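You operate a simulated robot arm through the tools that you are given. There is no shell and no other tool.

The job below is to be done with a simulated robot arm. You get a single attempt, and the scene is never put back.

JOB
Press the powder from the orange-rimmed jar into a cake in the short red tin.
Fine: tip all of it in and stand the jar back; tin on the bed of the green press, lever down till the powder is at the line, tin back. Set down upright: jar with an orange rim, short red tin.

Only the result counts: the job must be done as asked and must still hold three seconds after the hand-in. Knocking over, shifting, dropping, spilling or breaking anything else fails it.

ROBOT AND FRAMES
A 7-joint arm with a two-finger parallel gripper, fixed in place. Base frame: the origin is on the floor under the middle of its stand, x ahead of it, y to its left, z up; the work surface is at about z = 90. Units: cm, degrees, N and s.
With the tool pointing down near the work surface it reaches from about 40 to 90 cm from the base axis. Its first joint turns from -115.0 to 115.0 degrees. Payload 3.91 kg.
The tool frame sits at the grasp point between the pads (the TCP): z along the fingers, y along the line on which they close. The tips reach 3 cm beyond it. The gripper opens to 11 cm. The fingers are 2 cm wide and 1 cm thick; the gripper's body (4.8 by 11.2 cm) begins 5.5 cm behind the TCP.
Orientation is that of the tool frame in the base frame, as a unit quaternion [x, y, z, w]. With the fingers straight down and closing along the base's y, the tool's x points along the base's -x, its y along +y and its z along -z.

CONTROLS
- The arm moves only by the tool step_arm. Its argument "rows" is a list of rows, each an object (a shift or turn left out is 0, a gripper value left out holds the last) with "slide": the shift along the base's x, y, z in mm, a list of three; "rot": the turn, a rotation vector about the base's x, y, z in degrees, a list of three; "fingers": the finger opening in mm, from 0 to 110. In form: [{"slide": [tx, ty, tz], "rot": [ax, ay, az], "fingers": fingers}, ...]. A call has 1 to 20 rows; each row is the pose to reach, as a shift and turn from the pose commanded when the call began. Rows are played at 5 a second. More than 5 cm and 8.6 degrees between two rows, or a gripper value outside its range, and nothing of the call is played. Where a pose cannot be reached the arm comes as near as it can. A force on the tool above 40 N (or 10 N above the force at the start of the call, whichever is more), or a blocked arm, ends the call early, and 0.2 s more pass. Each finger travels about 15.3 cm/s and halts on what it meets, pressing with about 44 N; the grip force reading is that of the motor and also rises with nothing between the fingers. The clock runs only during rows and for 0.2 s after the last one: add rows that repeat a pose to give the fingers time. The reply holds the time, the measured pose of the TCP, the force on the tool along the base axes, the opening and the grip force, in the units named above and with some noise, with the torque about the TCP (base axes, N m) and any sound that the robot's microphone picked up.
- Cameras (640 x 400 px; columns grow to the right, rows downward): "scene" is fixed at [21.4, 65.41, 166.88]; the picture's right is [-0.79, -0.62, 0.00], its down [-0.42, 0.54, -0.73] and it looks along [0.45, -0.58, -0.68] (base axes); focal length 370 px, centre (320, 200). "wrist" rides on the gripper at [7.2, 1.7, -10.3] in the tool frame; the picture's right is [-0.23, 0.97, 0.00], its down [-0.76, -0.18, -0.62] and it looks along [-0.61, -0.14, 0.78] (tool axes); focal length 222 px, centre (320, 200). There is no depth. A picture from a camera that has moved, and an enlarged one, comes with that camera's place and axes in the base frame and with its lens. The place of the scene camera against the robot may be out by one fixed shift of up to 1.2 cm in any direction.
- grab_frame(camera): a new picture of that camera. The clock stands still meanwhile.
- move_column(by): slides the trunk up (or, below 0, down) by that many cm; the arm rides with it, the base frame stays. It gives what a move gives, with no picture.
- inspect(camera, box): a new picture of the part [left, top, right, bottom] of that camera's present view, enlarged. The clock stands still meanwhile.
- hand_in(): hands the job in; it is judged then, once.

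Nothing tells you positions but the pictures and the camera data. Unless the task says otherwise, let go and move clear before handing in.

The tools are called after "Emit:" as a command line: name --argument value ..., lists and objects as JSON in quotes. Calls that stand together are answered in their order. step_arm: Moves the arm, as the interface text tells. Its arguments: {"type":"object","properties":{"rows":{"type":"array","items":{"type":"object","properties":{"slide":{"type":"array","items":{"type":"number"}},"rot":{"type":"array","items":{"type":"number"}},"fingers":{"type":"number"}}}}},"required":["rows"]} The other tools are called the same way: move_column (by) moves the trunk up or down; grab_frame (camera) takes a picture; inspect (camera, box) takes an enlarged picture of a part of a camera's view; hand_in () hands the job in.

At the start:

```text
t: 0.0
ee_pos: [40.79, 20.31, 139.67]
tool_rot: [0.0, 1.0, 0.0, 0.0]
ft_force: [-0.4, 0.2, 1.1]
torque: [-0.03, -0.01, 0.0]
finger_gap: 10.99
grip_force: 0.1
trunk travel left (down, up): [-92.5, 6.5]
```

scene: 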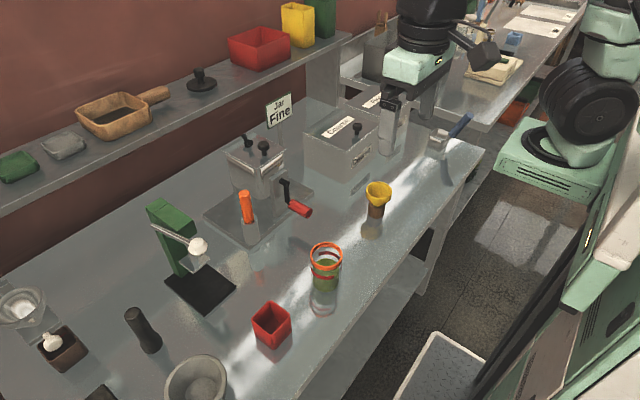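
wrist: 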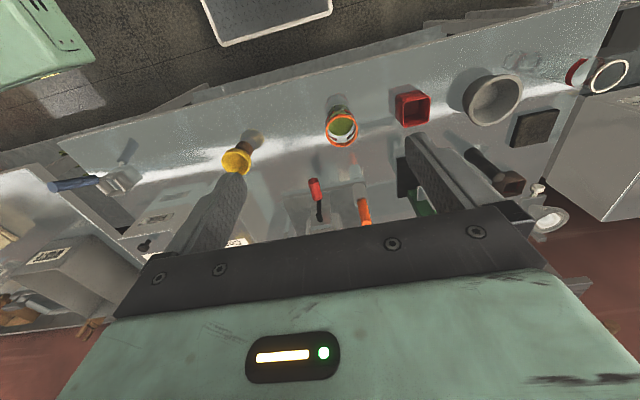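

I see a bench with a green press (white-knobbed lever), an orange-rimmed glass jar, a small red tin, a grinder with label "Jar Fine", a yellow funnel and other items. First I'll look at the key items enlarged.

Emit:
inspect --camera "scene" --box '[230, 220, 390, 360]'

Emit:
inspect --camera "scene" --box '[120, 170, 280, 330]'

Emit:
inspect --camera "scene" --box '[200, 80, 400, 240]'

Emit:
inspect --camera "scene" --box '[0, 270, 240, 400]'

Emit:
inspect --camera "wrist" --box '[280, 60, 480, 190]'

```text
2.86 times, centred on (310, 290) of scene
camera zoom: at [21.4, 65.41, 166.88], right [-0.79, -0.62, 0.0], down [-0.42, 0.54, -0.73], along [0.45, -0.58, -0.68], focal length 1058 px, centre (349, -57)
```

zoom: 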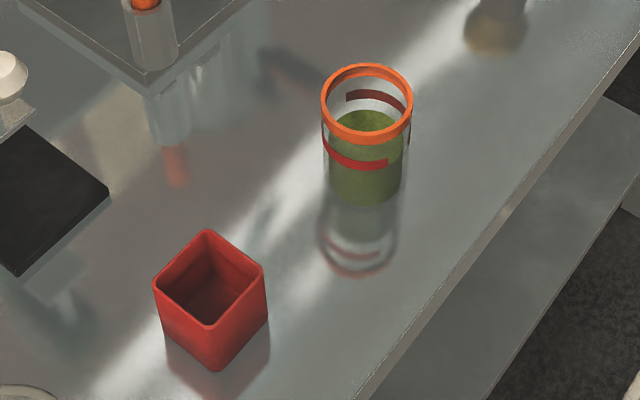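

```text
2.50 times, centred on (200, 250) of scene
camera zoom: at [21.4, 65.41, 166.88], right [-0.79, -0.62, 0.0], down [-0.42, 0.54, -0.73], along [0.45, -0.58, -0.68], focal length 926 px, centre (620, 75)
```

zoom: 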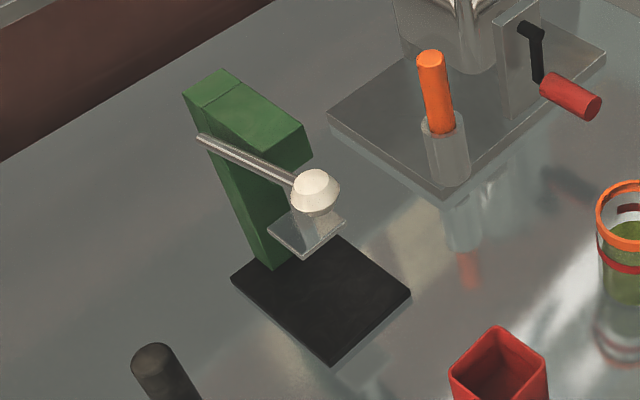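

```text
2.50 times, centred on (300, 160) of scene
camera zoom: at [21.4, 65.41, 166.88], right [-0.79, -0.62, 0.0], down [-0.42, 0.54, -0.73], along [0.45, -0.58, -0.68], focal length 926 px, centre (370, 300)
```

zoom: 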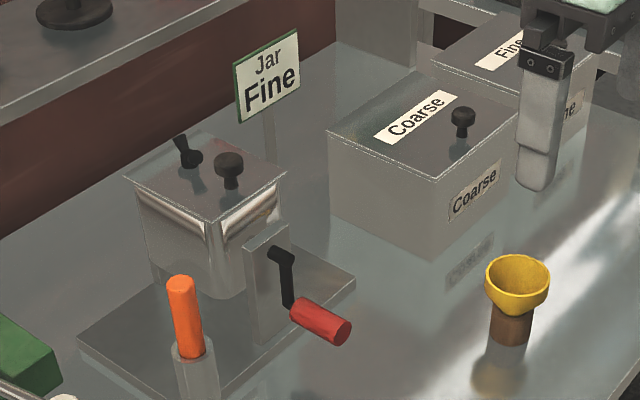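

```text
2.67 times, centred on (120, 335) of scene
camera zoom: at [21.4, 65.41, 166.88], right [-0.79, -0.62, 0.0], down [-0.42, 0.54, -0.73], along [0.45, -0.58, -0.68], focal length 987 px, centre (853, -160)
```

zoom: 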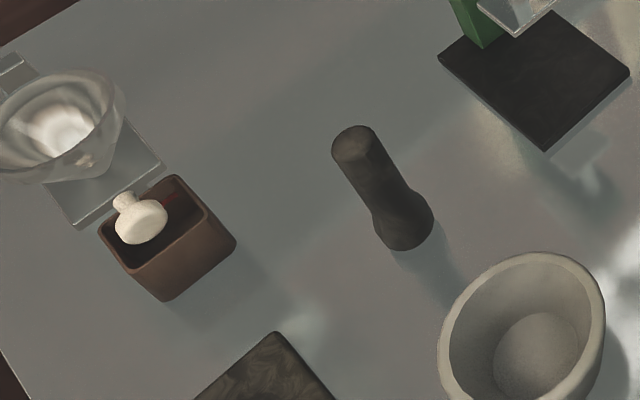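

```text
3.08 times, centred on (380, 125) of wrist
camera zoom: at [33.43, 21.88, 149.98], right [0.23, 0.97, 0.0], down [0.76, -0.18, 0.62], along [0.61, -0.14, -0.78], focal length 684 px, centre (135, 431)
```

zoom: 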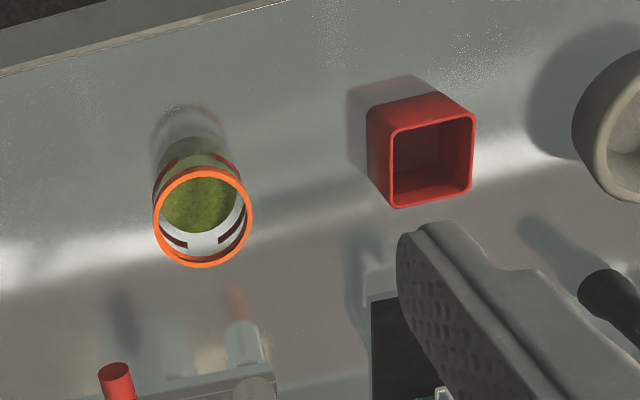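

The short red tin stands around (54, 40), the jar around (53, 22), and the green press around (73, 42). The jar already holds green powder. I'll yaw the tool and look at things from other sides with the wrist camera.

Emit:
step_arm --rows '[{"slide": [10, 0, 0], "rot": [0, 0, 8]}, {"slide": [20, 0, 0], "rot": [0, 0, 16]}, {"slide": [30, 0, 0], "rot": [0, 0, 24]}, {"slide": [40, 0, 0], "rot": [0, 0, 32]}, {"slide": [50, 0, 0], "rot": [0, 0, 40]}, {"slide": [60, 0, 0], "rot": [0, 0, 48]}, {"slide": [70, 0, 0], "rot": [0, 0, 56]}, {"slide": [80, 0, 0], "rot": [0, 0, 64]}, {"slide": [90, 0, 0], "rot": [0, 0, 72]}, {"slide": [100, 0, 0], "rot": [0, 0, 80]}, {"slide": [110, 0, 0], "rot": [0, 0, 88]}, {"slide": [120, 0, 0], "rot": [0, 0, 90]}]'

Emit:
grab_frame --camera "wrist"

Emit:
grab_frame --camera "scene"

```text
t: 2.6
ee_pos: [52.77, 20.14, 139.78]
tool_rot: [0.708, -0.706, -0.001, -0.001]
ft_force: [-0.6, -0.7, -0.3]
torque: [-0.01, 0.0, 0.01]
finger_gap: 11.04
grip_force: 0.2
trunk travel left (down, up): [-92.5, 6.5]
```

```text
taken
camera wrist: at [51.02, 12.81, 150.02], right [-0.97, 0.22, 0.0], down [0.18, 0.76, 0.62], along [0.14, 0.61, -0.78], focal length 222 px, centre (320, 200)
```

wrist: 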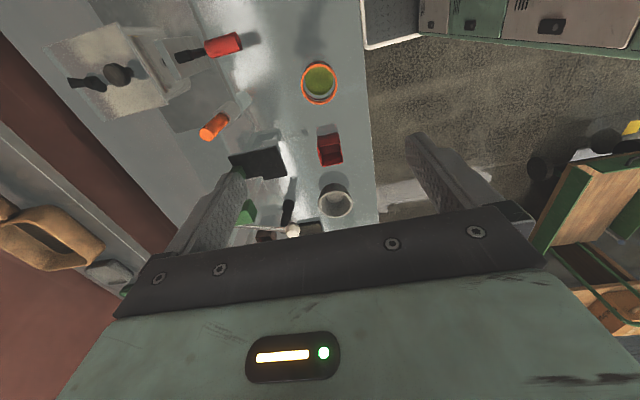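

```text
taken
```

scene: 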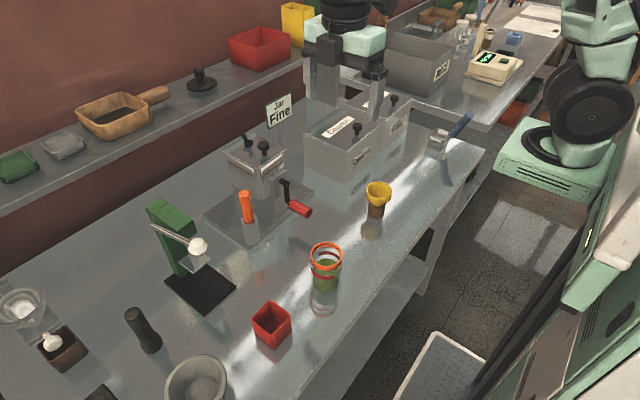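

The yaw works well. I'll move nearer to the press to see its lever, plate and any line.

Emit:
step_arm --rows '[{"slide": [40, 20, 0]}, {"slide": [80, 50, -20]}, {"slide": [120, 80, -50]}, {"slide": [150, 110, -80]}, {"slide": [170, 130, -110]}, {"slide": [170, 140, -140]}]'

Emit:
grab_frame --camera "wrist"

Emit:
inspect --camera "wrist" --box '[230, 80, 410, 200]'

```text
refused: row 2 steps farther than a row can; nothing moved
```

```text
taken
camera wrist: at [51.02, 12.81, 150.02], right [-0.97, 0.22, 0.0], down [0.18, 0.76, 0.62], along [0.14, 0.61, -0.78], focal length 222 px, centre (320, 200)
```

wrist: 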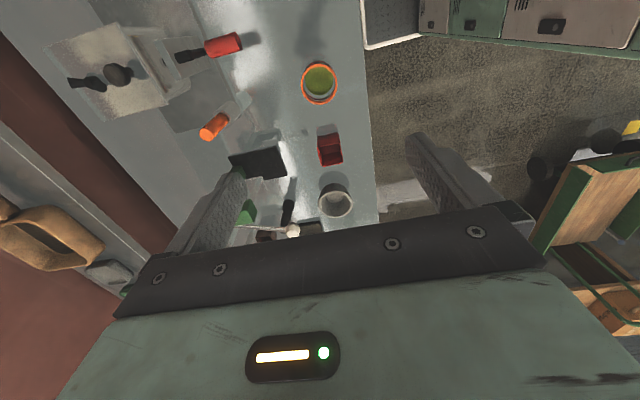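

```text
3.33 times, centred on (320, 140) of wrist
camera zoom: at [51.02, 12.81, 150.02], right [-0.97, 0.22, 0.0], down [0.18, 0.76, 0.62], along [0.14, 0.61, -0.78], focal length 740 px, centre (320, 400)
```

zoom: 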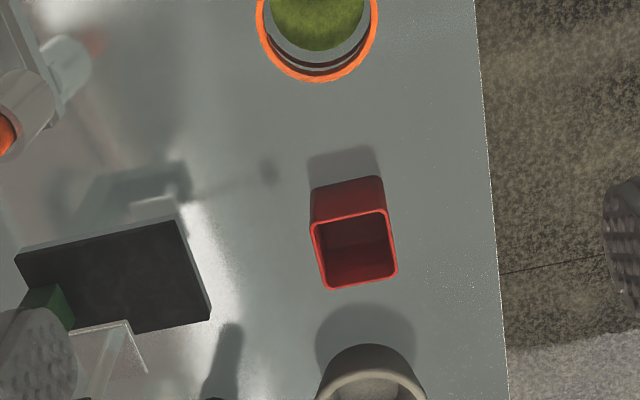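

The moves per row must stay within 5 cm; I'll repeat with smaller steps toward the press, staying well above everything.

Emit:
step_arm --rows '[{"slide": [30, 20, 0]}, {"slide": [60, 40, -20]}, {"slide": [90, 60, -40]}, {"slide": [120, 80, -60]}, {"slide": [150, 100, -80]}, {"slide": [170, 110, -110]}, {"slide": [170, 110, -130]}]'

Emit:
grab_frame --camera "wrist"

Emit:
inspect --camera "wrist" --box '[230, 80, 410, 200]'

Emit:
grab_frame --camera "scene"

```text
t: 4.2
ee_pos: [69.69, 31.28, 126.77]
tool_rot: [0.708, -0.706, 0.0, 0.0]
ft_force: [0.4, 0.3, -1.6]
torque: [-0.01, 0.05, 0.01]
finger_gap: 11.04
grip_force: 0.0
trunk travel left (down, up): [-92.5, 6.5]
```

```text
taken
camera wrist: at [67.93, 23.96, 137.16], right [-0.97, 0.23, 0.0], down [0.18, 0.76, 0.62], along [0.14, 0.61, -0.78], focal length 222 px, centre (320, 200)
```

wrist: 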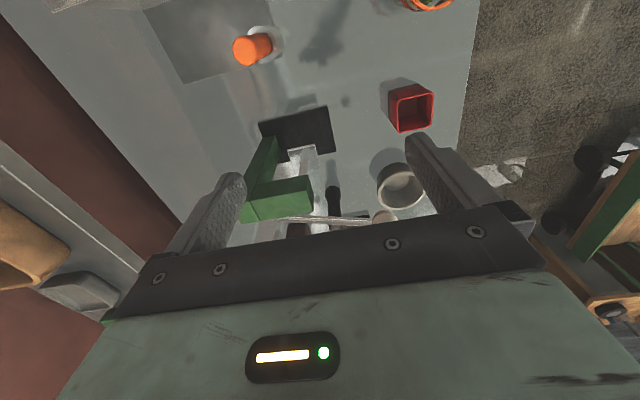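

```text
3.33 times, centred on (320, 140) of wrist
camera zoom: at [67.93, 23.96, 137.16], right [-0.97, 0.23, 0.0], down [0.18, 0.76, 0.62], along [0.14, 0.61, -0.78], focal length 740 px, centre (320, 400)
```

zoom: 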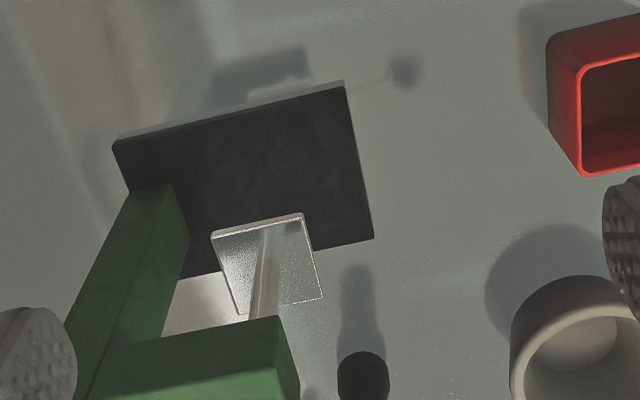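

```text
taken
```

scene: 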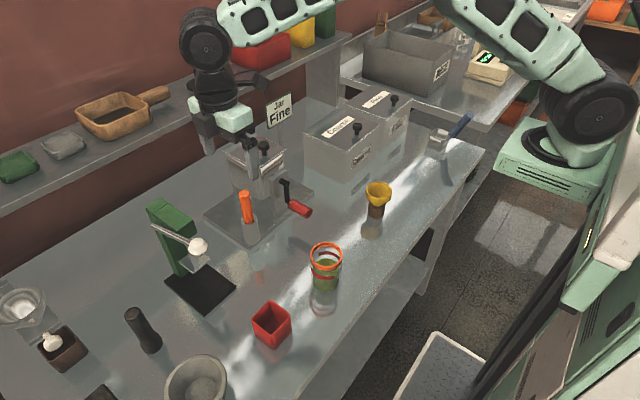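

The press: bed about x 69–84, y 37–47, ram plate around (74.7, 42, 102), lever knob near (64.4, 45.3, 116). Next I look closely into the tin and the jar to find the line and exact positions.

Emit:
step_arm --rows '[{"slide": [-40, 0, 0]}, {"slide": [-80, 0, 0]}, {"slide": [-120, 0, 0]}, {"slide": [-160, 10, -20]}, {"slide": [-190, 20, -50]}, {"slide": [-190, 30, -80]}, {"slide": [-190, 30, -90]}]'

Emit:
grab_frame --camera "wrist"

Emit:
inspect --camera "wrist" --box '[190, 100, 350, 200]'

Emit:
inspect --camera "wrist" --box '[200, 0, 360, 100]'

```text
t: 5.8
ee_pos: [50.7, 34.43, 117.76]
tool_rot: [0.707, -0.707, 0.001, 0.0]
ft_force: [-1.1, -0.1, -0.2]
torque: [-0.02, 0.0, 0.02]
finger_gap: 11.02
grip_force: 0.0
trunk travel left (down, up): [-92.5, 6.5]
```

```text
taken
camera wrist: at [48.9, 27.0, 128.04], right [-0.97, 0.23, 0.0], down [0.18, 0.76, 0.62], along [0.14, 0.61, -0.78], focal length 222 px, centre (320, 200)
```

wrist: 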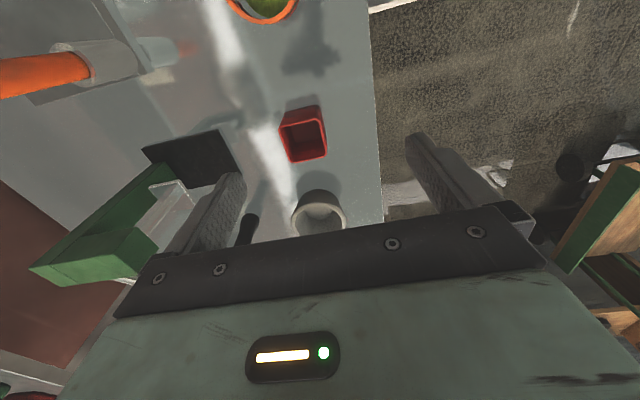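

```text
4.00 times, centred on (270, 150) of wrist
camera zoom: at [48.9, 27.0, 128.04], right [-0.97, 0.23, 0.0], down [0.18, 0.76, 0.62], along [0.14, 0.61, -0.78], focal length 888 px, centre (520, 400)
```

zoom: 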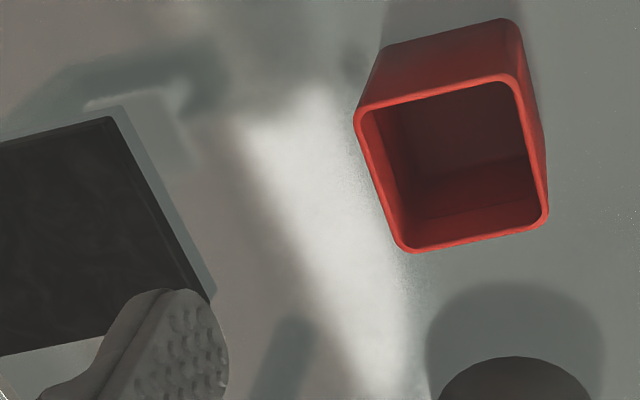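

```text
4.00 times, centred on (280, 50) of wrist
camera zoom: at [48.9, 27.0, 128.04], right [-0.97, 0.23, 0.0], down [0.18, 0.76, 0.62], along [0.14, 0.61, -0.78], focal length 888 px, centre (480, 800)
```

zoom: 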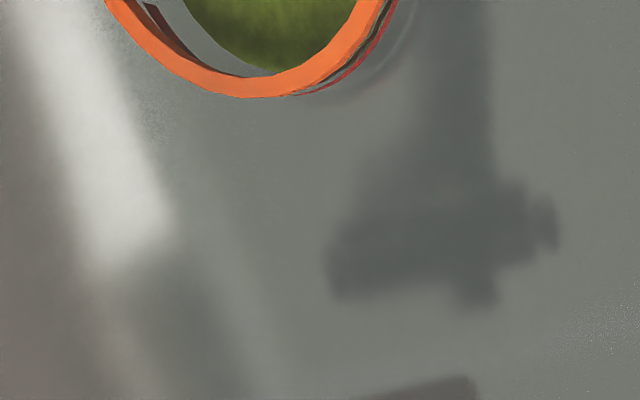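

I see the tin well; there seems to be a faint line on its inner wall. I zoom in on it.

Emit:
inspect --camera "wrist" --box '[272, 100, 336, 166]'

Emit:
inspect --camera "scene" --box '[245, 290, 301, 355]'

Emit:
inspect --camera "scene" --box '[140, 190, 240, 320]'

Emit:
inspect --camera "scene" --box '[300, 235, 360, 300]'

```text
6.06 times, centred on (304, 133) of wrist
camera zoom: at [48.9, 27.0, 128.04], right [-0.97, 0.23, 0.0], down [0.18, 0.76, 0.62], along [0.14, 0.61, -0.78], focal length 1346 px, centre (417, 606)
```

zoom: 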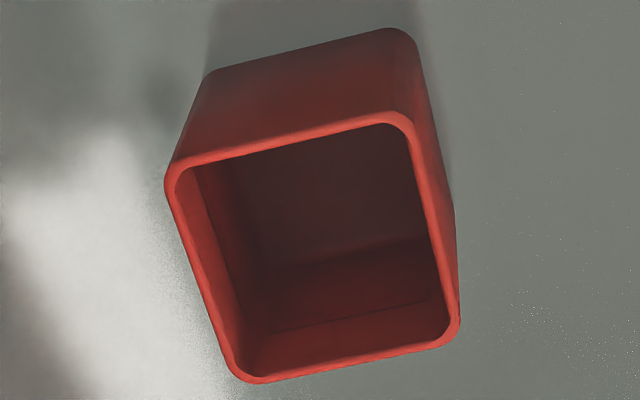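

```text
6.15 times, centred on (273, 322) of scene
camera zoom: at [21.4, 65.41, 166.88], right [-0.79, -0.62, 0.0], down [-0.42, 0.54, -0.73], along [0.45, -0.58, -0.68], focal length 2278 px, centre (609, -554)
```

zoom: 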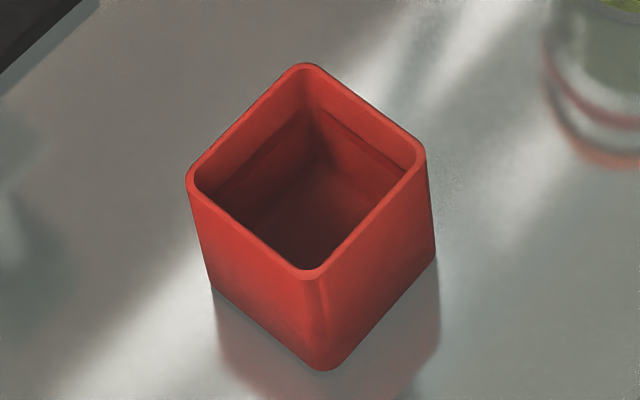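

```text
3.08 times, centred on (190, 255) of scene
camera zoom: at [21.4, 65.41, 166.88], right [-0.79, -0.62, 0.0], down [-0.42, 0.54, -0.73], along [0.45, -0.58, -0.68], focal length 1139 px, centre (720, 31)
```

zoom: 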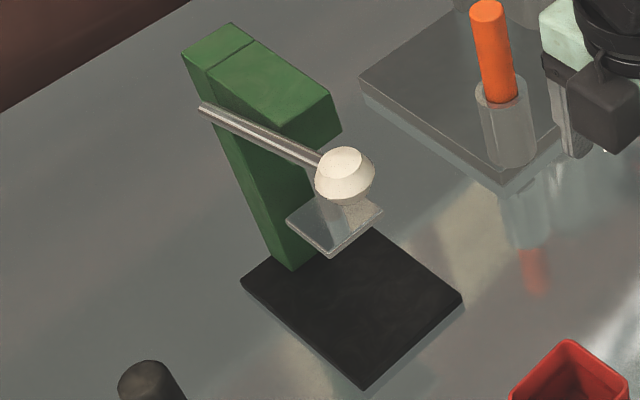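

```text
6.15 times, centred on (330, 268) of scene
camera zoom: at [21.4, 65.41, 166.88], right [-0.79, -0.62, 0.0], down [-0.42, 0.54, -0.73], along [0.45, -0.58, -0.68], focal length 2278 px, centre (258, -215)
```

zoom: 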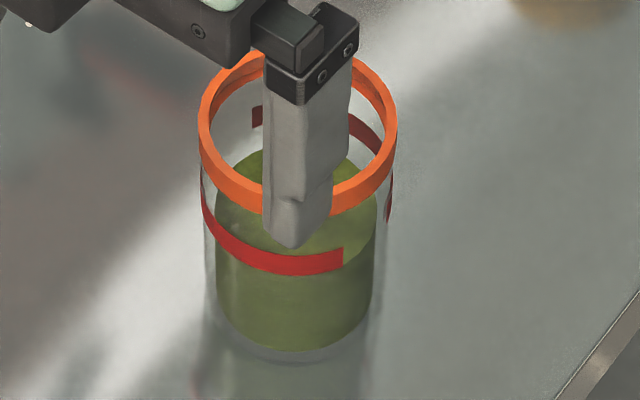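

The tin's inner wall has a line about 2 cm under the rim. The tin is about 6×6×7 cm at (54.4, 39.9), with walls square to the axes. To pour, I'll hold the jar from the robot side with the tool near horizontal, so first I turn the tool to yaw 180 well above the bench.

Emit:
step_arm --rows '[{"slide": [0, -15, 10], "rot": [0, 0, 8.2]}, {"slide": [0, -30, 20], "rot": [0, 0, 16.4]}, {"slide": [0, -45, 30], "rot": [0, 0, 24.6]}, {"slide": [0, -60, 40], "rot": [0, 0, 32.8]}, {"slide": [0, -75, 50], "rot": [0, 0, 41]}, {"slide": [0, -90, 60], "rot": [0, 0, 49.2]}, {"slide": [0, -105, 70], "rot": [0, 0, 57.4]}, {"slide": [0, -120, 80], "rot": [0, 0, 65.6]}, {"slide": [0, -130, 90], "rot": [0, 0, 73.8]}, {"slide": [0, -140, 100], "rot": [0, 0, 82]}, {"slide": [0, -140, 100], "rot": [0, 0, 90]}]'

Emit:
grab_frame --camera "wrist"

Emit:
grab_frame --camera "scene"

```text
t: 8.2
ee_pos: [50.66, 20.47, 127.65]
tool_rot: [1.0, 0.001, -0.001, 0.0]
ft_force: [-0.1, 0.0, -0.3]
torque: [0.0, -0.03, 0.0]
finger_gap: 11.0
grip_force: 0.2
trunk travel left (down, up): [-92.5, 6.5]
```

```text
taken
camera wrist: at [57.89, 18.74, 137.97], right [-0.22, -0.97, 0.0], down [-0.76, 0.18, 0.62], along [-0.61, 0.14, -0.78], focal length 222 px, centre (320, 200)
```

wrist: 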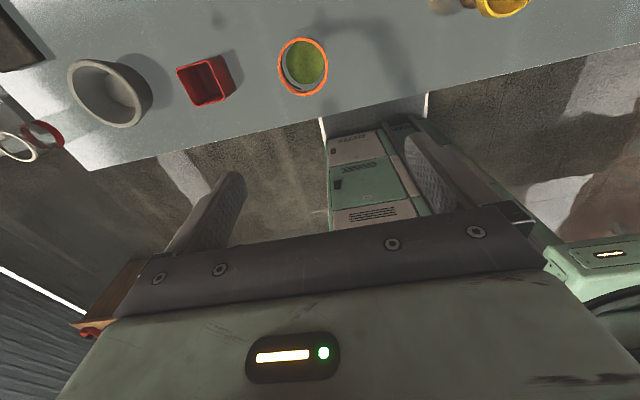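

```text
taken
```

scene: 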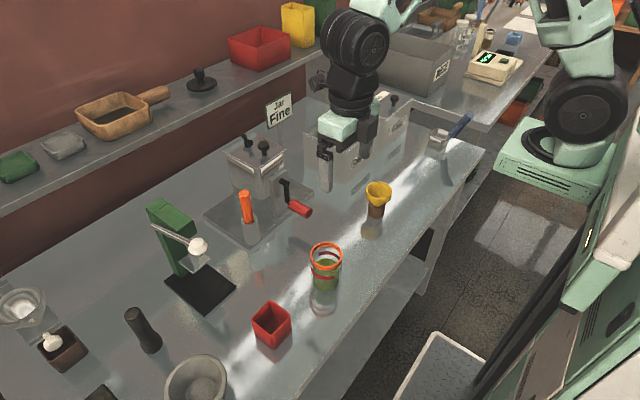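

Yaw 180 is reached. I measure the jar and tin from this side.

Emit:
inspect --camera "wrist" --box '[250, 20, 360, 110]'

Emit:
inspect --camera "wrist" --box '[160, 40, 250, 110]'

```text
4.44 times, centred on (305, 65) of wrist
camera zoom: at [57.89, 18.74, 137.97], right [-0.22, -0.97, 0.0], down [-0.76, 0.18, 0.62], along [-0.61, 0.14, -0.78], focal length 987 px, centre (387, 800)
```

zoom: 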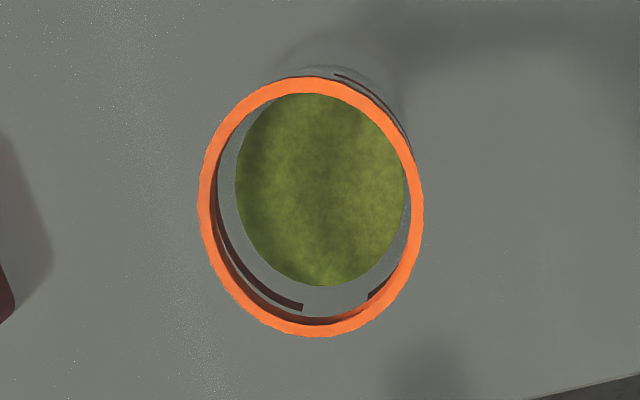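

```text
5.71 times, centred on (205, 75) of wrist
camera zoom: at [57.89, 18.74, 137.97], right [-0.22, -0.97, 0.0], down [-0.76, 0.18, 0.62], along [-0.61, 0.14, -0.78], focal length 1269 px, centre (977, 914)
```

zoom: 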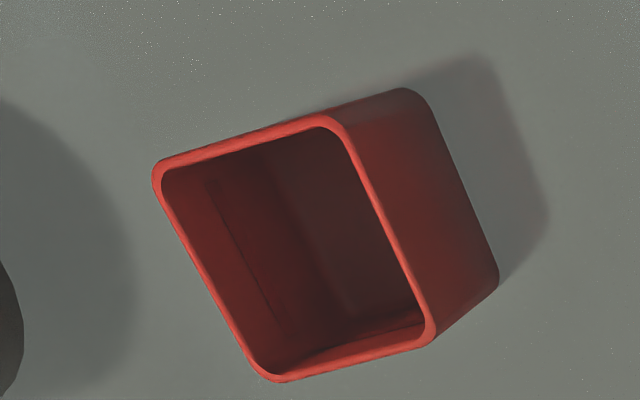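

The jar is about 7.2 cm wide, 9.6 cm high at (53.55, 22.4), with powder up to z≈94.7; the tin centre is near (54.5, 39.85). Now I pitch the tool close to horizontal in free air, pointing along +x, to see that the arm can do it.

Emit:
step_arm --rows '[{"rot": [0, -8, 0]}, {"rot": [0, -16, 0]}, {"rot": [0, -24, 0]}, {"rot": [0, -32, 0]}, {"rot": [0, -40, 0]}, {"rot": [0, -48, 0]}, {"rot": [0, -56, 0]}, {"rot": [0, -64, 0]}, {"rot": [0, -72, 0]}, {"rot": [0, -80, 0]}, {"rot": [0, -80, 0]}]'

Emit:
grab_frame --camera "wrist"

Emit:
grab_frame --camera "scene"

```text
t: 10.6
ee_pos: [50.76, 20.25, 127.62]
tool_rot: [0.765, 0.0, 0.644, 0.0]
ft_force: [-0.5, -0.5, -0.4]
torque: [0.01, 0.0, 0.01]
finger_gap: 11.02
grip_force: 0.1
trunk travel left (down, up): [-92.5, 6.5]
```

```text
taken
camera wrist: at [41.78, 18.53, 136.52], right [-0.04, -0.97, -0.22], down [-0.75, 0.18, -0.64], along [0.67, 0.14, -0.73], focal length 222 px, centre (320, 200)
```

wrist: 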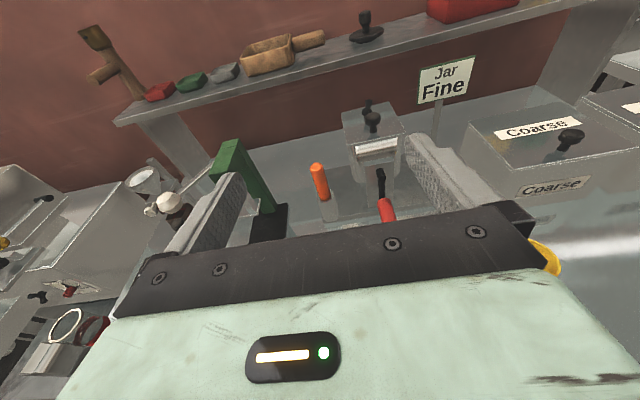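

```text
taken
```

scene: 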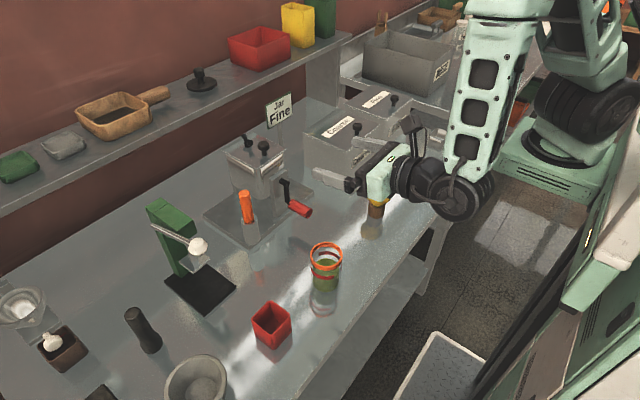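

The arm reaches a near-horizontal tool. I test the pouring roll here in free air, before touching anything.

Emit:
step_arm --rows '[{"rot": [-8, 0, 0]}, {"rot": [-16, 0, 0]}, {"rot": [-24, 0, 0]}, {"rot": [-32, 0, 0]}, {"rot": [-40, 0, 0]}, {"rot": [-48, 0, 0]}, {"rot": [-56, 0, 0]}, {"rot": [-64, 0, 0]}, {"rot": [-72, 0, 0]}, {"rot": [-80, 0, 0]}, {"rot": [-88, 0, 0]}, {"rot": [-96, 0, 0]}, {"rot": [-104, 0, 0]}, {"rot": [-112, 0, 0]}, {"rot": [-120, 0, 0]}, {"rot": [-128, 0, 0]}, {"rot": [-136, 0, 0]}, {"rot": [-140, 0, 0]}, {"rot": [-140, 0, 0]}]'

Emit:
grab_frame --camera "scene"

```text
t: 14.8
ee_pos: [53.78, 17.35, 128.1]
tool_rot: [0.292, 0.589, 0.186, 0.73]
ft_force: [0.3, -0.3, -0.9]
torque: [-0.01, -0.01, 0.01]
finger_gap: 10.99
grip_force: 0.1
trunk travel left (down, up): [-92.5, 6.5]
stopped in row 19: the arm was blocked; the commanded pose is now the measured one
```

```text
taken
```

scene: 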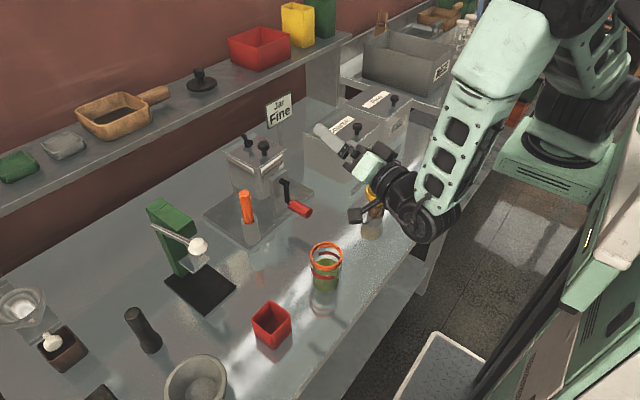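

The roll toward +y runs into a joint limit at about 140°, so I'll roll back and test pouring the other way, toward −y.

Emit:
step_arm --rows '[{"slide": [-2, 2, 0], "rot": [8.2, -0.39, 0.16]}, {"slide": [-4, 4, 0], "rot": [16.4, -0.79, 0.32]}, {"slide": [-6, 6, 0], "rot": [24.6, -1.18, 0.48]}, {"slide": [-8, 8, 0], "rot": [32.8, -1.57, 0.63]}, {"slide": [-10, 10, 0], "rot": [41, -1.97, 0.79]}, {"slide": [-12, 12, 0], "rot": [49.2, -2.36, 0.95]}, {"slide": [-14, 14, 0], "rot": [57.4, -2.75, 1.11]}, {"slide": [-16, 16, 0], "rot": [65.6, -3.15, 1.27]}, {"slide": [-18, 18, 0], "rot": [73.8, -3.54, 1.43]}, {"slide": [-20, 20, 0], "rot": [82, -3.94, 1.59]}, {"slide": [-22, 22, 0], "rot": [90.2, -4.33, 1.74]}, {"slide": [-24, 24, 0], "rot": [98.4, -4.72, 1.9]}, {"slide": [-26, 26, 0], "rot": [106.6, -5.12, 2.06]}, {"slide": [-28, 28, 0], "rot": [114.8, -5.51, 2.22]}, {"slide": [-30, 30, -5], "rot": [123, -5.9, 2.38]}, {"slide": [-30, 30, -5], "rot": [131.2, -6.3, 2.54]}, {"slide": [-30, 30, -5], "rot": [139.6, -6.7, 2.7]}, {"slide": [-30, 30, -5], "rot": [139.6, -6.7, 2.7]}]'

Emit:
grab_frame --camera "scene"

```text
t: 18.6
ee_pos: [50.56, 20.5, 127.24]
tool_rot: [0.764, -0.002, 0.646, 0.007]
ft_force: [1.1, 1.0, 0.8]
torque: [-0.03, 0.02, 0.0]
finger_gap: 11.01
grip_force: 0.0
trunk travel left (down, up): [-92.5, 6.5]
```

```text
taken
```

scene: 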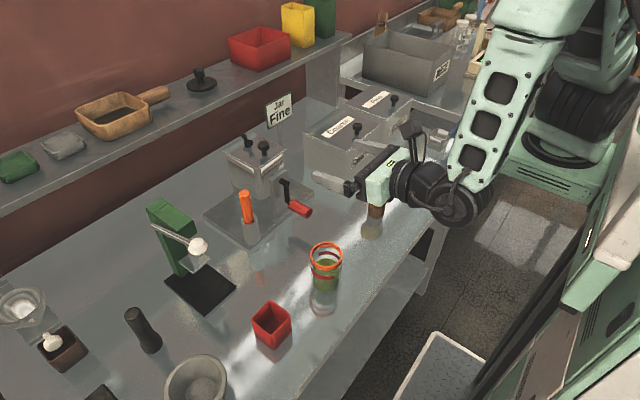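

Back at roll zero. I move over the tin at a safe height and test the opposite roll there, since that is where the pour happens.

Emit:
step_arm --rows '[{"slide": [8, 44, -3]}, {"slide": [16, 88, -6]}, {"slide": [24, 132, -9]}, {"slide": [32, 176, -12]}, {"slide": [40, 220, -15]}, {"slide": [40, 220, -15]}]'

Emit:
step_arm --rows '[{"rot": [8, 0, 0]}, {"rot": [16, 0, 0]}, {"rot": [24, 0, 0]}, {"rot": [32, 0, 0]}, {"rot": [40, 0, 0]}, {"rot": [48, 0, 0]}, {"rot": [56, 0, 0]}, {"rot": [64, 0, 0]}, {"rot": [72, 0, 0]}, {"rot": [80, 0, 0]}, {"rot": [88, 0, 0]}, {"rot": [96, 0, 0]}, {"rot": [104, 0, 0]}, {"rot": [112, 0, 0]}, {"rot": [120, 0, 0]}, {"rot": [128, 0, 0]}, {"rot": [136, 0, 0]}, {"rot": [144, 0, 0]}, {"rot": [144, 0, 0]}]'

Emit:
grab_frame --camera "scene"

Emit:
grab_frame --camera "wrist"

```text
t: 20.0
ee_pos: [55.3, 42.23, 126.45]
tool_rot: [0.763, -0.014, 0.646, 0.008]
ft_force: [0.4, 0.0, -0.3]
torque: [-0.03, -0.04, 0.01]
finger_gap: 11.04
grip_force: 0.0
trunk travel left (down, up): [-92.5, 6.5]
```

```text
t: 24.0
ee_pos: [56.3, 41.6, 126.43]
tool_rot: [-0.225, 0.62, -0.207, 0.722]
ft_force: [0.3, 0.7, 0.4]
torque: [-0.01, -0.02, 0.01]
finger_gap: 10.99
grip_force: 0.1
trunk travel left (down, up): [-92.5, 6.5]
```

```text
taken
```

scene: 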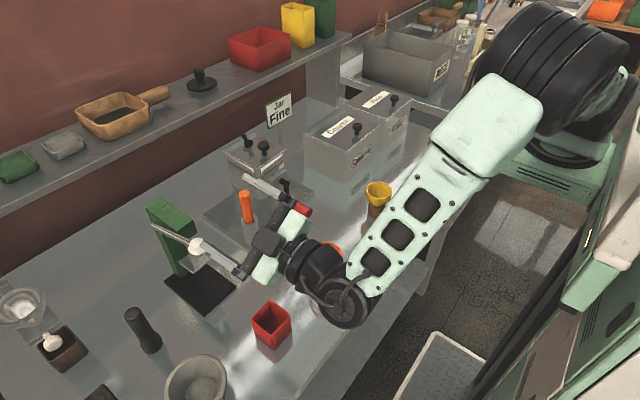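

```text
taken
camera wrist: at [47.11, 37.97, 118.22], right [-0.01, 0.92, -0.39], down [-0.73, 0.25, 0.63], along [0.68, 0.29, 0.67], focal length 222 px, centre (320, 200)
```

wrist: 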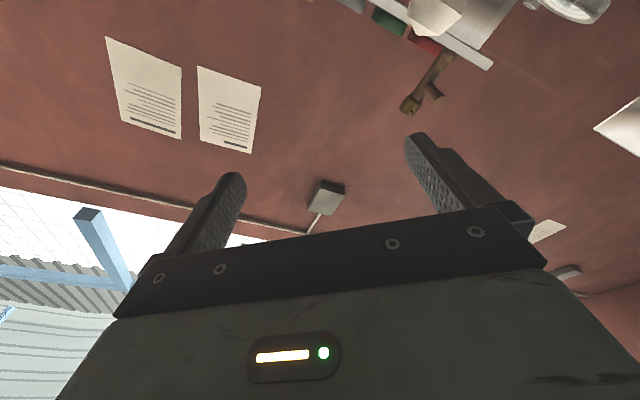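

The roll toward −y reaches about 142° here. I roll back and try the same with the tool pointing more radially (azimuth ~30°), which should leave the arm more room.

Emit:
step_arm --rows '[{"rot": [-8, 0, 0]}, {"rot": [-16, 0, 0]}, {"rot": [-24, 0, 0]}, {"rot": [-32, 0, 0]}, {"rot": [-40, 0, 0]}, {"rot": [-48, 0, 0]}, {"rot": [-56, 0, 0]}, {"rot": [-64, 0, 0]}, {"rot": [-72, 0, 0]}, {"rot": [-80, 0, 0]}, {"rot": [-88, 0, 0]}, {"rot": [-96, 0, 0]}, {"rot": [-104, 0, 0]}, {"rot": [-112, 0, 0]}, {"rot": [-120, 0, 0]}, {"rot": [-128, 0, 0]}, {"rot": [-136, 0, 0]}, {"rot": [-144, 0, 0]}, {"rot": [-144, 0, 0]}]'

Emit:
step_arm --rows '[{"rot": [0, 0, 8]}, {"rot": [0, 0, 16]}, {"rot": [0, 0, 24]}, {"rot": [0, 0, 30]}, {"rot": [0, 0, 30]}, {"rot": [0, 0, 30]}]'

```text
t: 28.2
ee_pos: [58.9, 39.53, 124.63]
tool_rot: [0.763, -0.028, 0.645, 0.042]
ft_force: [0.1, 0.2, 0.5]
torque: [0.04, 0.01, 0.0]
finger_gap: 11.02
grip_force: 0.1
trunk travel left (down, up): [-92.5, 6.5]
stopped in row 19: the arm was blocked; the commanded pose is now the measured one
```

```text
t: 29.8
ee_pos: [61.67, 37.08, 122.83]
tool_rot: [0.751, 0.16, 0.633, -0.096]
ft_force: [0.6, 0.0, 1.1]
torque: [0.02, -0.02, -0.02]
finger_gap: 11.0
grip_force: 0.1
trunk travel left (down, up): [-92.5, 6.5]
stopped in row 6: the arm was blocked; the commanded pose is now the measured one
```

The arm drifted into a joint limit while rolling back. I look at the posture before continuing.

Emit:
grab_frame --camera "scene"

Emit:
grab_frame --camera "wrist"

```text
taken
```

scene: 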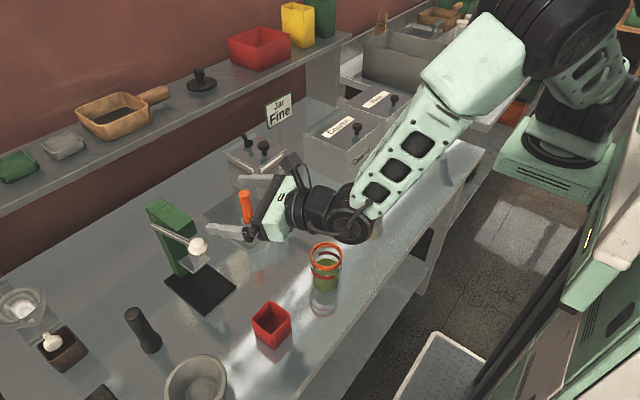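

```text
taken
camera wrist: at [53.9, 32.62, 131.9], right [0.32, -0.93, -0.17], down [-0.75, -0.14, -0.65], along [0.58, 0.33, -0.75], focal length 222 px, centre (320, 200)
```

wrist: 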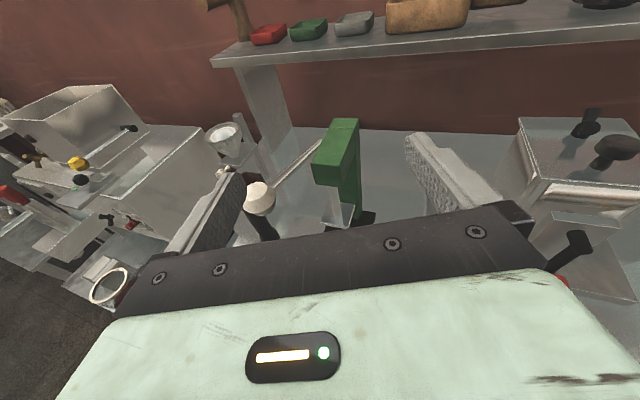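

The arm seems too folded at this height (the elbow limit). I withdraw toward the jar side and go lower, which stretches the arm out.

Emit:
step_arm --rows '[{"slide": [-10, -40, 0]}, {"slide": [-20, -80, 0]}, {"slide": [-40, -120, 0]}, {"slide": [-60, -150, -20]}, {"slide": [-70, -150, -50]}, {"slide": [-80, -150, -80]}, {"slide": [-80, -150, -100]}, {"slide": [-80, -150, -100]}]'

Emit:
grab_frame --camera "scene"

```text
t: 31.6
ee_pos: [53.34, 22.27, 113.33]
tool_rot: [0.751, 0.159, 0.633, -0.101]
ft_force: [0.5, 0.0, 0.1]
torque: [0.01, 0.01, -0.02]
finger_gap: 11.02
grip_force: 0.0
trunk travel left (down, up): [-92.5, 6.5]
```

```text
taken
```

scene: 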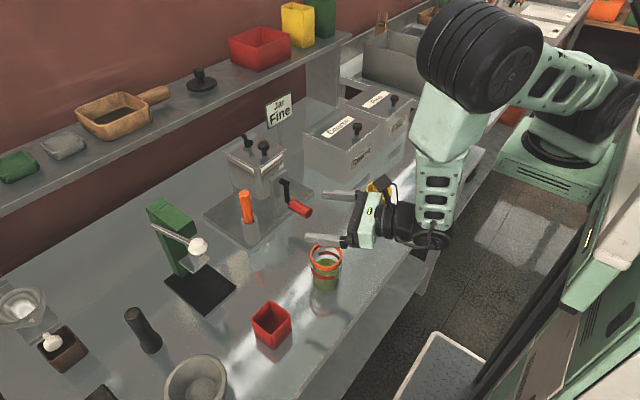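

Here the pose is reached properly. I now go to the pour position above the tin at a lower height (z≈108) with azimuth ~30° and test the roll there.

Emit:
step_arm --rows '[{"slide": [0, 40, 0], "rot": [0, 0, 3]}, {"slide": [0, 80, -10], "rot": [0, 0, 6]}, {"slide": [0, 120, -20], "rot": [0, 0, 9]}, {"slide": [0, 160, -30], "rot": [0, 0, 9]}, {"slide": [0, 196, -40], "rot": [0, 0, 9]}, {"slide": [0, 196, -40], "rot": [0, 0, 9]}]'

Emit:
grab_frame --camera "scene"

```text
t: 33.0
ee_pos: [53.38, 42.17, 109.62]
tool_rot: [0.736, 0.218, 0.623, -0.151]
ft_force: [-0.8, 0.5, -1.2]
torque: [0.04, 0.0, 0.0]
finger_gap: 11.01
grip_force: 0.0
trunk travel left (down, up): [-92.5, 6.5]
```

```text
taken
```

scene: 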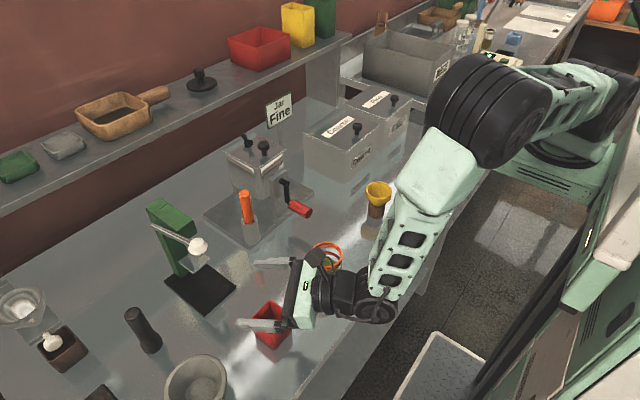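

I test the roll about the tool's own horizontal heading here.

Emit:
step_arm --rows '[{"rot": [6.92, 4.01, 0]}, {"rot": [13.84, 8.02, 0]}, {"rot": [20.76, 12.03, 0]}, {"rot": [27.68, 16.04, 0]}, {"rot": [34.6, 20.05, 0]}, {"rot": [41.52, 24.06, 0]}, {"rot": [48.44, 28.07, 0]}, {"rot": [55.36, 32.08, 0]}, {"rot": [62.28, 36.09, 0]}, {"rot": [69.2, 40.1, 0]}, {"rot": [76.12, 44.11, 0]}, {"rot": [83.04, 48.12, 0]}, {"rot": [89.96, 52.13, 0]}, {"rot": [96.88, 56.14, 0]}, {"rot": [103.8, 60.15, 0]}, {"rot": [110.72, 64.16, 0]}, {"rot": [117.64, 68.17, 0]}, {"rot": [121.1, 70.2, 0]}, {"rot": [121.1, 70.2, 0]}]'

Emit:
grab_frame --camera "scene"

```text
t: 37.0
ee_pos: [53.43, 41.98, 109.41]
tool_rot: [-0.422, 0.504, -0.042, 0.752]
ft_force: [-0.2, 0.4, 0.0]
torque: [0.01, -0.02, 0.02]
finger_gap: 11.01
grip_force: 0.1
trunk travel left (down, up): [-92.5, 6.5]
```

```text
taken
```

scene: 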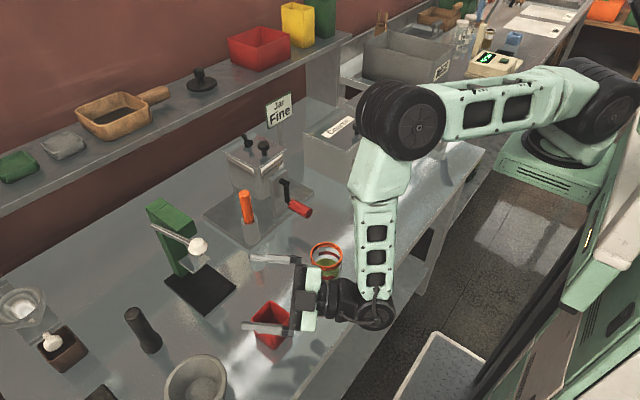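

Roll of 140° is reached accurately here. I check for some further margin, then roll back.

Emit:
step_arm --rows '[{"rot": [6.92, 4.01, 0]}, {"rot": [13.84, 8.02, 0]}, {"rot": [17.3, 10, 0]}, {"rot": [17.3, 10, 0]}]'

Emit:
step_arm --rows '[{"rot": [-6.92, -4.01, 0]}, {"rot": [-13.84, -8.02, 0]}, {"rot": [-20.76, -12.03, 0]}, {"rot": [-27.68, -16.04, 0]}, {"rot": [-34.6, -20.05, 0]}, {"rot": [-41.52, -24.06, 0]}, {"rot": [-48.44, -28.07, 0]}, {"rot": [-55.36, -32.08, 0]}, {"rot": [-62.28, -36.09, 0]}, {"rot": [-69.2, -40.1, 0]}, {"rot": [-76.12, -44.11, 0]}, {"rot": [-83.04, -48.12, 0]}, {"rot": [-89.96, -52.13, 0]}, {"rot": [-96.88, -56.14, 0]}, {"rot": [-103.8, -60.15, 0]}, {"rot": [-110.72, -64.16, 0]}, {"rot": [-117.64, -68.17, 0]}, {"rot": [-124.56, -72.18, 0]}, {"rot": [-131.5, -76.2, 0]}, {"rot": [-138.4, -80.2, 0]}]'

Emit:
grab_frame --camera "scene"

Emit:
grab_frame --camera "wrist"

```text
t: 38.0
ee_pos: [53.5, 41.92, 109.39]
tool_rot: [-0.306, 0.569, 0.07, 0.76]
ft_force: [-0.3, 0.7, 0.4]
torque: [-0.02, 0.01, -0.05]
finger_gap: 11.0
grip_force: 0.0
trunk travel left (down, up): [-92.5, 6.5]
```

```text
t: 42.2
ee_pos: [53.59, 42.03, 109.32]
tool_rot: [0.736, 0.219, 0.623, -0.15]
ft_force: [0.1, 0.1, -0.2]
torque: [0.02, 0.03, 0.05]
finger_gap: 11.01
grip_force: 0.1
trunk travel left (down, up): [-92.5, 6.5]
```

```text
taken
```

scene: 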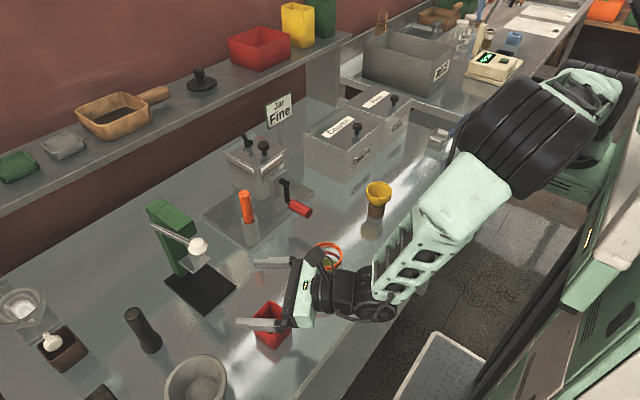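

```text
taken
camera wrist: at [46.49, 36.26, 118.45], right [0.47, -0.87, -0.17], down [-0.72, -0.26, -0.65], along [0.52, 0.43, -0.74], focal length 222 px, centre (320, 200)
```

wrist: 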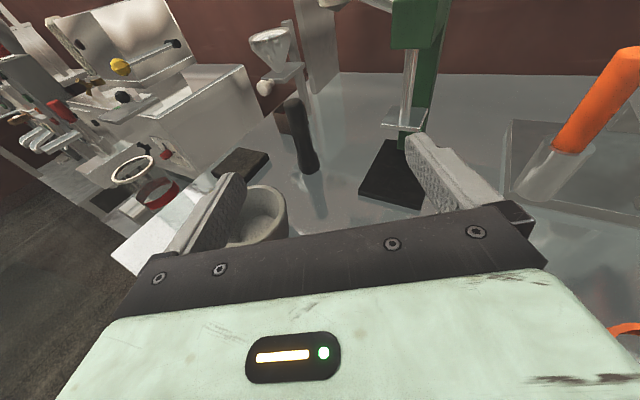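

The roll works up to 160°. Now I go above the jar, tool level at azimuth ~20°, to descend with the open fingers straddling it.

Emit:
step_arm --rows '[{"slide": [0, -30, 20], "rot": [0, 0, -2]}, {"slide": [0, -70, 30], "rot": [0, 0, -4]}, {"slide": [0, -110, 30], "rot": [0, 0, -6]}, {"slide": [0, -150, 30], "rot": [0, 0, -8]}, {"slide": [0, -180, 30], "rot": [0, 0, -10]}, {"slide": [0, -197, 30], "rot": [0, 0, -10]}, {"slide": [0, -197, 30], "rot": [0, 0, -10]}]'

Emit:
grab_frame --camera "wrist"

Emit:
grab_frame --camera "scene"

```text
t: 43.8
ee_pos: [53.62, 22.0, 112.29]
tool_rot: [0.752, 0.154, 0.634, -0.097]
ft_force: [-0.8, -0.2, -0.4]
torque: [-0.05, 0.0, -0.03]
finger_gap: 11.0
grip_force: 0.0
trunk travel left (down, up): [-92.5, 6.5]
```

```text
taken
camera wrist: at [45.67, 17.68, 121.39], right [0.31, -0.93, -0.18], down [-0.75, -0.13, -0.65], along [0.58, 0.33, -0.74], focal length 222 px, centre (320, 200)
```

wrist: 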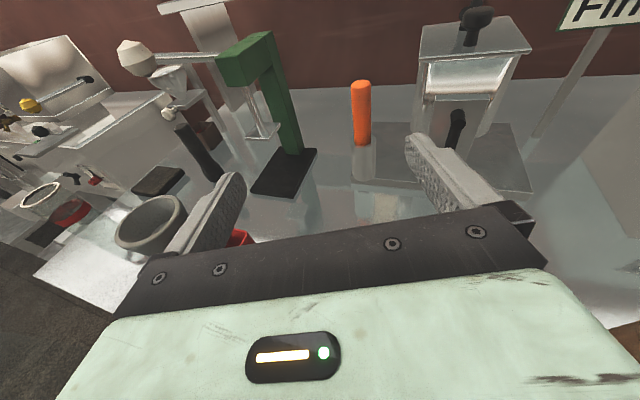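

```text
taken
```

scene: 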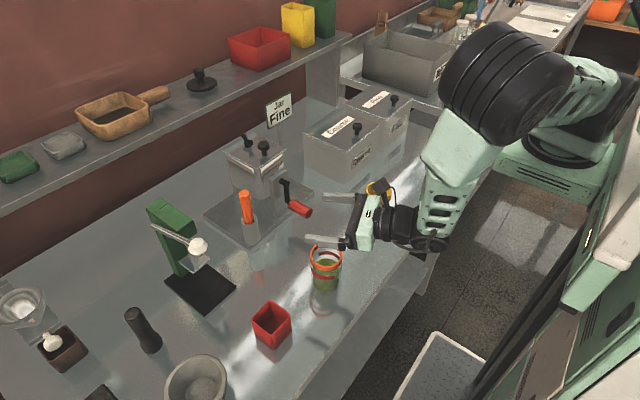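

The TCP is above the jar at about (53.6, 22.0, 112). I'll descend in two stages with the fingers straddling the jar, checking with the scene camera on the way.

Emit:
step_arm --rows '[{"slide": [0, 3, -25]}, {"slide": [0, 3, -50]}, {"slide": [0, 3, -75]}, {"slide": [0, 3, -90]}, {"slide": [0, 3, -90]}, {"slide": [0, 3, -90]}]'

Emit:
inspect --camera "scene" --box '[270, 180, 450, 310]'

```text
t: 45.2
ee_pos: [53.38, 22.48, 103.58]
tool_rot: [0.752, 0.153, 0.634, -0.096]
ft_force: [-1.0, -0.2, 0.6]
torque: [0.0, 0.03, 0.02]
finger_gap: 11.01
grip_force: 0.2
trunk travel left (down, up): [-92.5, 6.5]
```

```text
3.08 times, centred on (360, 245) of scene
camera zoom: at [21.4, 65.41, 166.88], right [-0.79, -0.62, 0.0], down [-0.42, 0.54, -0.73], along [0.45, -0.58, -0.68], focal length 1139 px, centre (197, 62)
```

zoom: 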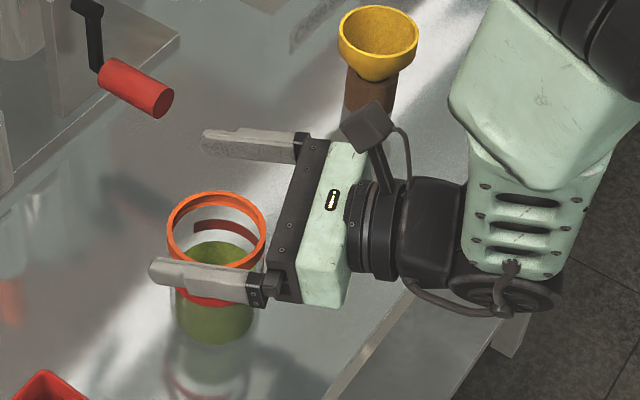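

The fingers straddle the jar nicely. I continue straight down to grip height z≈95.2.

Emit:
step_arm --rows '[{"slide": [1, -2, -20]}, {"slide": [1, -2, -40]}, {"slide": [1, -2, -60]}, {"slide": [1, -2, -75]}, {"slide": [1, -2, -84]}, {"slide": [1, -2, -84]}, {"slide": [1, -2, -84]}]'

Emit:
inspect --camera "scene" --box '[270, 180, 450, 310]'

```text
t: 46.8
ee_pos: [53.54, 22.36, 95.1]
tool_rot: [0.752, 0.154, 0.634, -0.097]
ft_force: [0.3, -0.2, 0.1]
torque: [0.01, 0.02, 0.01]
finger_gap: 11.01
grip_force: 0.0
trunk travel left (down, up): [-92.5, 6.5]
```

```text
3.08 times, centred on (360, 245) of scene
camera zoom: at [21.4, 65.41, 166.88], right [-0.79, -0.62, 0.0], down [-0.42, 0.54, -0.73], along [0.45, -0.58, -0.68], focal length 1139 px, centre (197, 62)
```

zoom: 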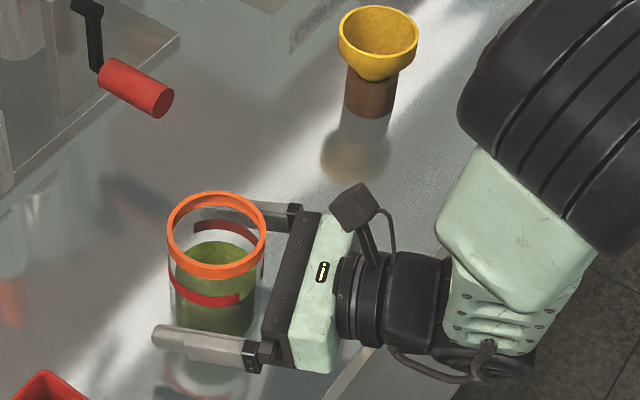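

The fingers stand either side of the jar at z 95.1. I close them gently.

Emit:
step_arm --rows '[{"fingers": 95}, {"fingers": 85}, {"fingers": 78}, {"fingers": 74}, {"fingers": 72}, {"fingers": 70}, {"fingers": 68}, {"fingers": 66}, {"fingers": 60}, {"fingers": 50}, {"fingers": 50}, {"fingers": 50}]'

Emit:
inspect --camera "scene" --box '[270, 180, 450, 310]'

```text
t: 49.4
ee_pos: [53.51, 22.27, 95.27]
tool_rot: [0.752, 0.153, 0.634, -0.096]
ft_force: [-0.7, 1.1, 1.2]
torque: [0.13, 0.03, 0.0]
finger_gap: 6.27
grip_force: 44.0
trunk travel left (down, up): [-92.5, 6.5]
```

```text
3.08 times, centred on (360, 245) of scene
camera zoom: at [21.4, 65.41, 166.88], right [-0.79, -0.62, 0.0], down [-0.42, 0.54, -0.73], along [0.45, -0.58, -0.68], focal length 1139 px, centre (197, 62)
```

zoom: 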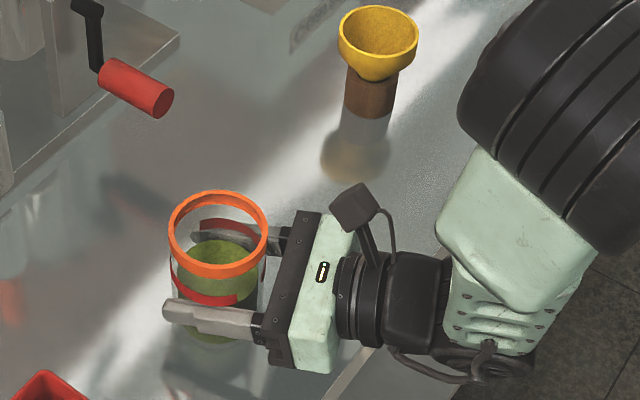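

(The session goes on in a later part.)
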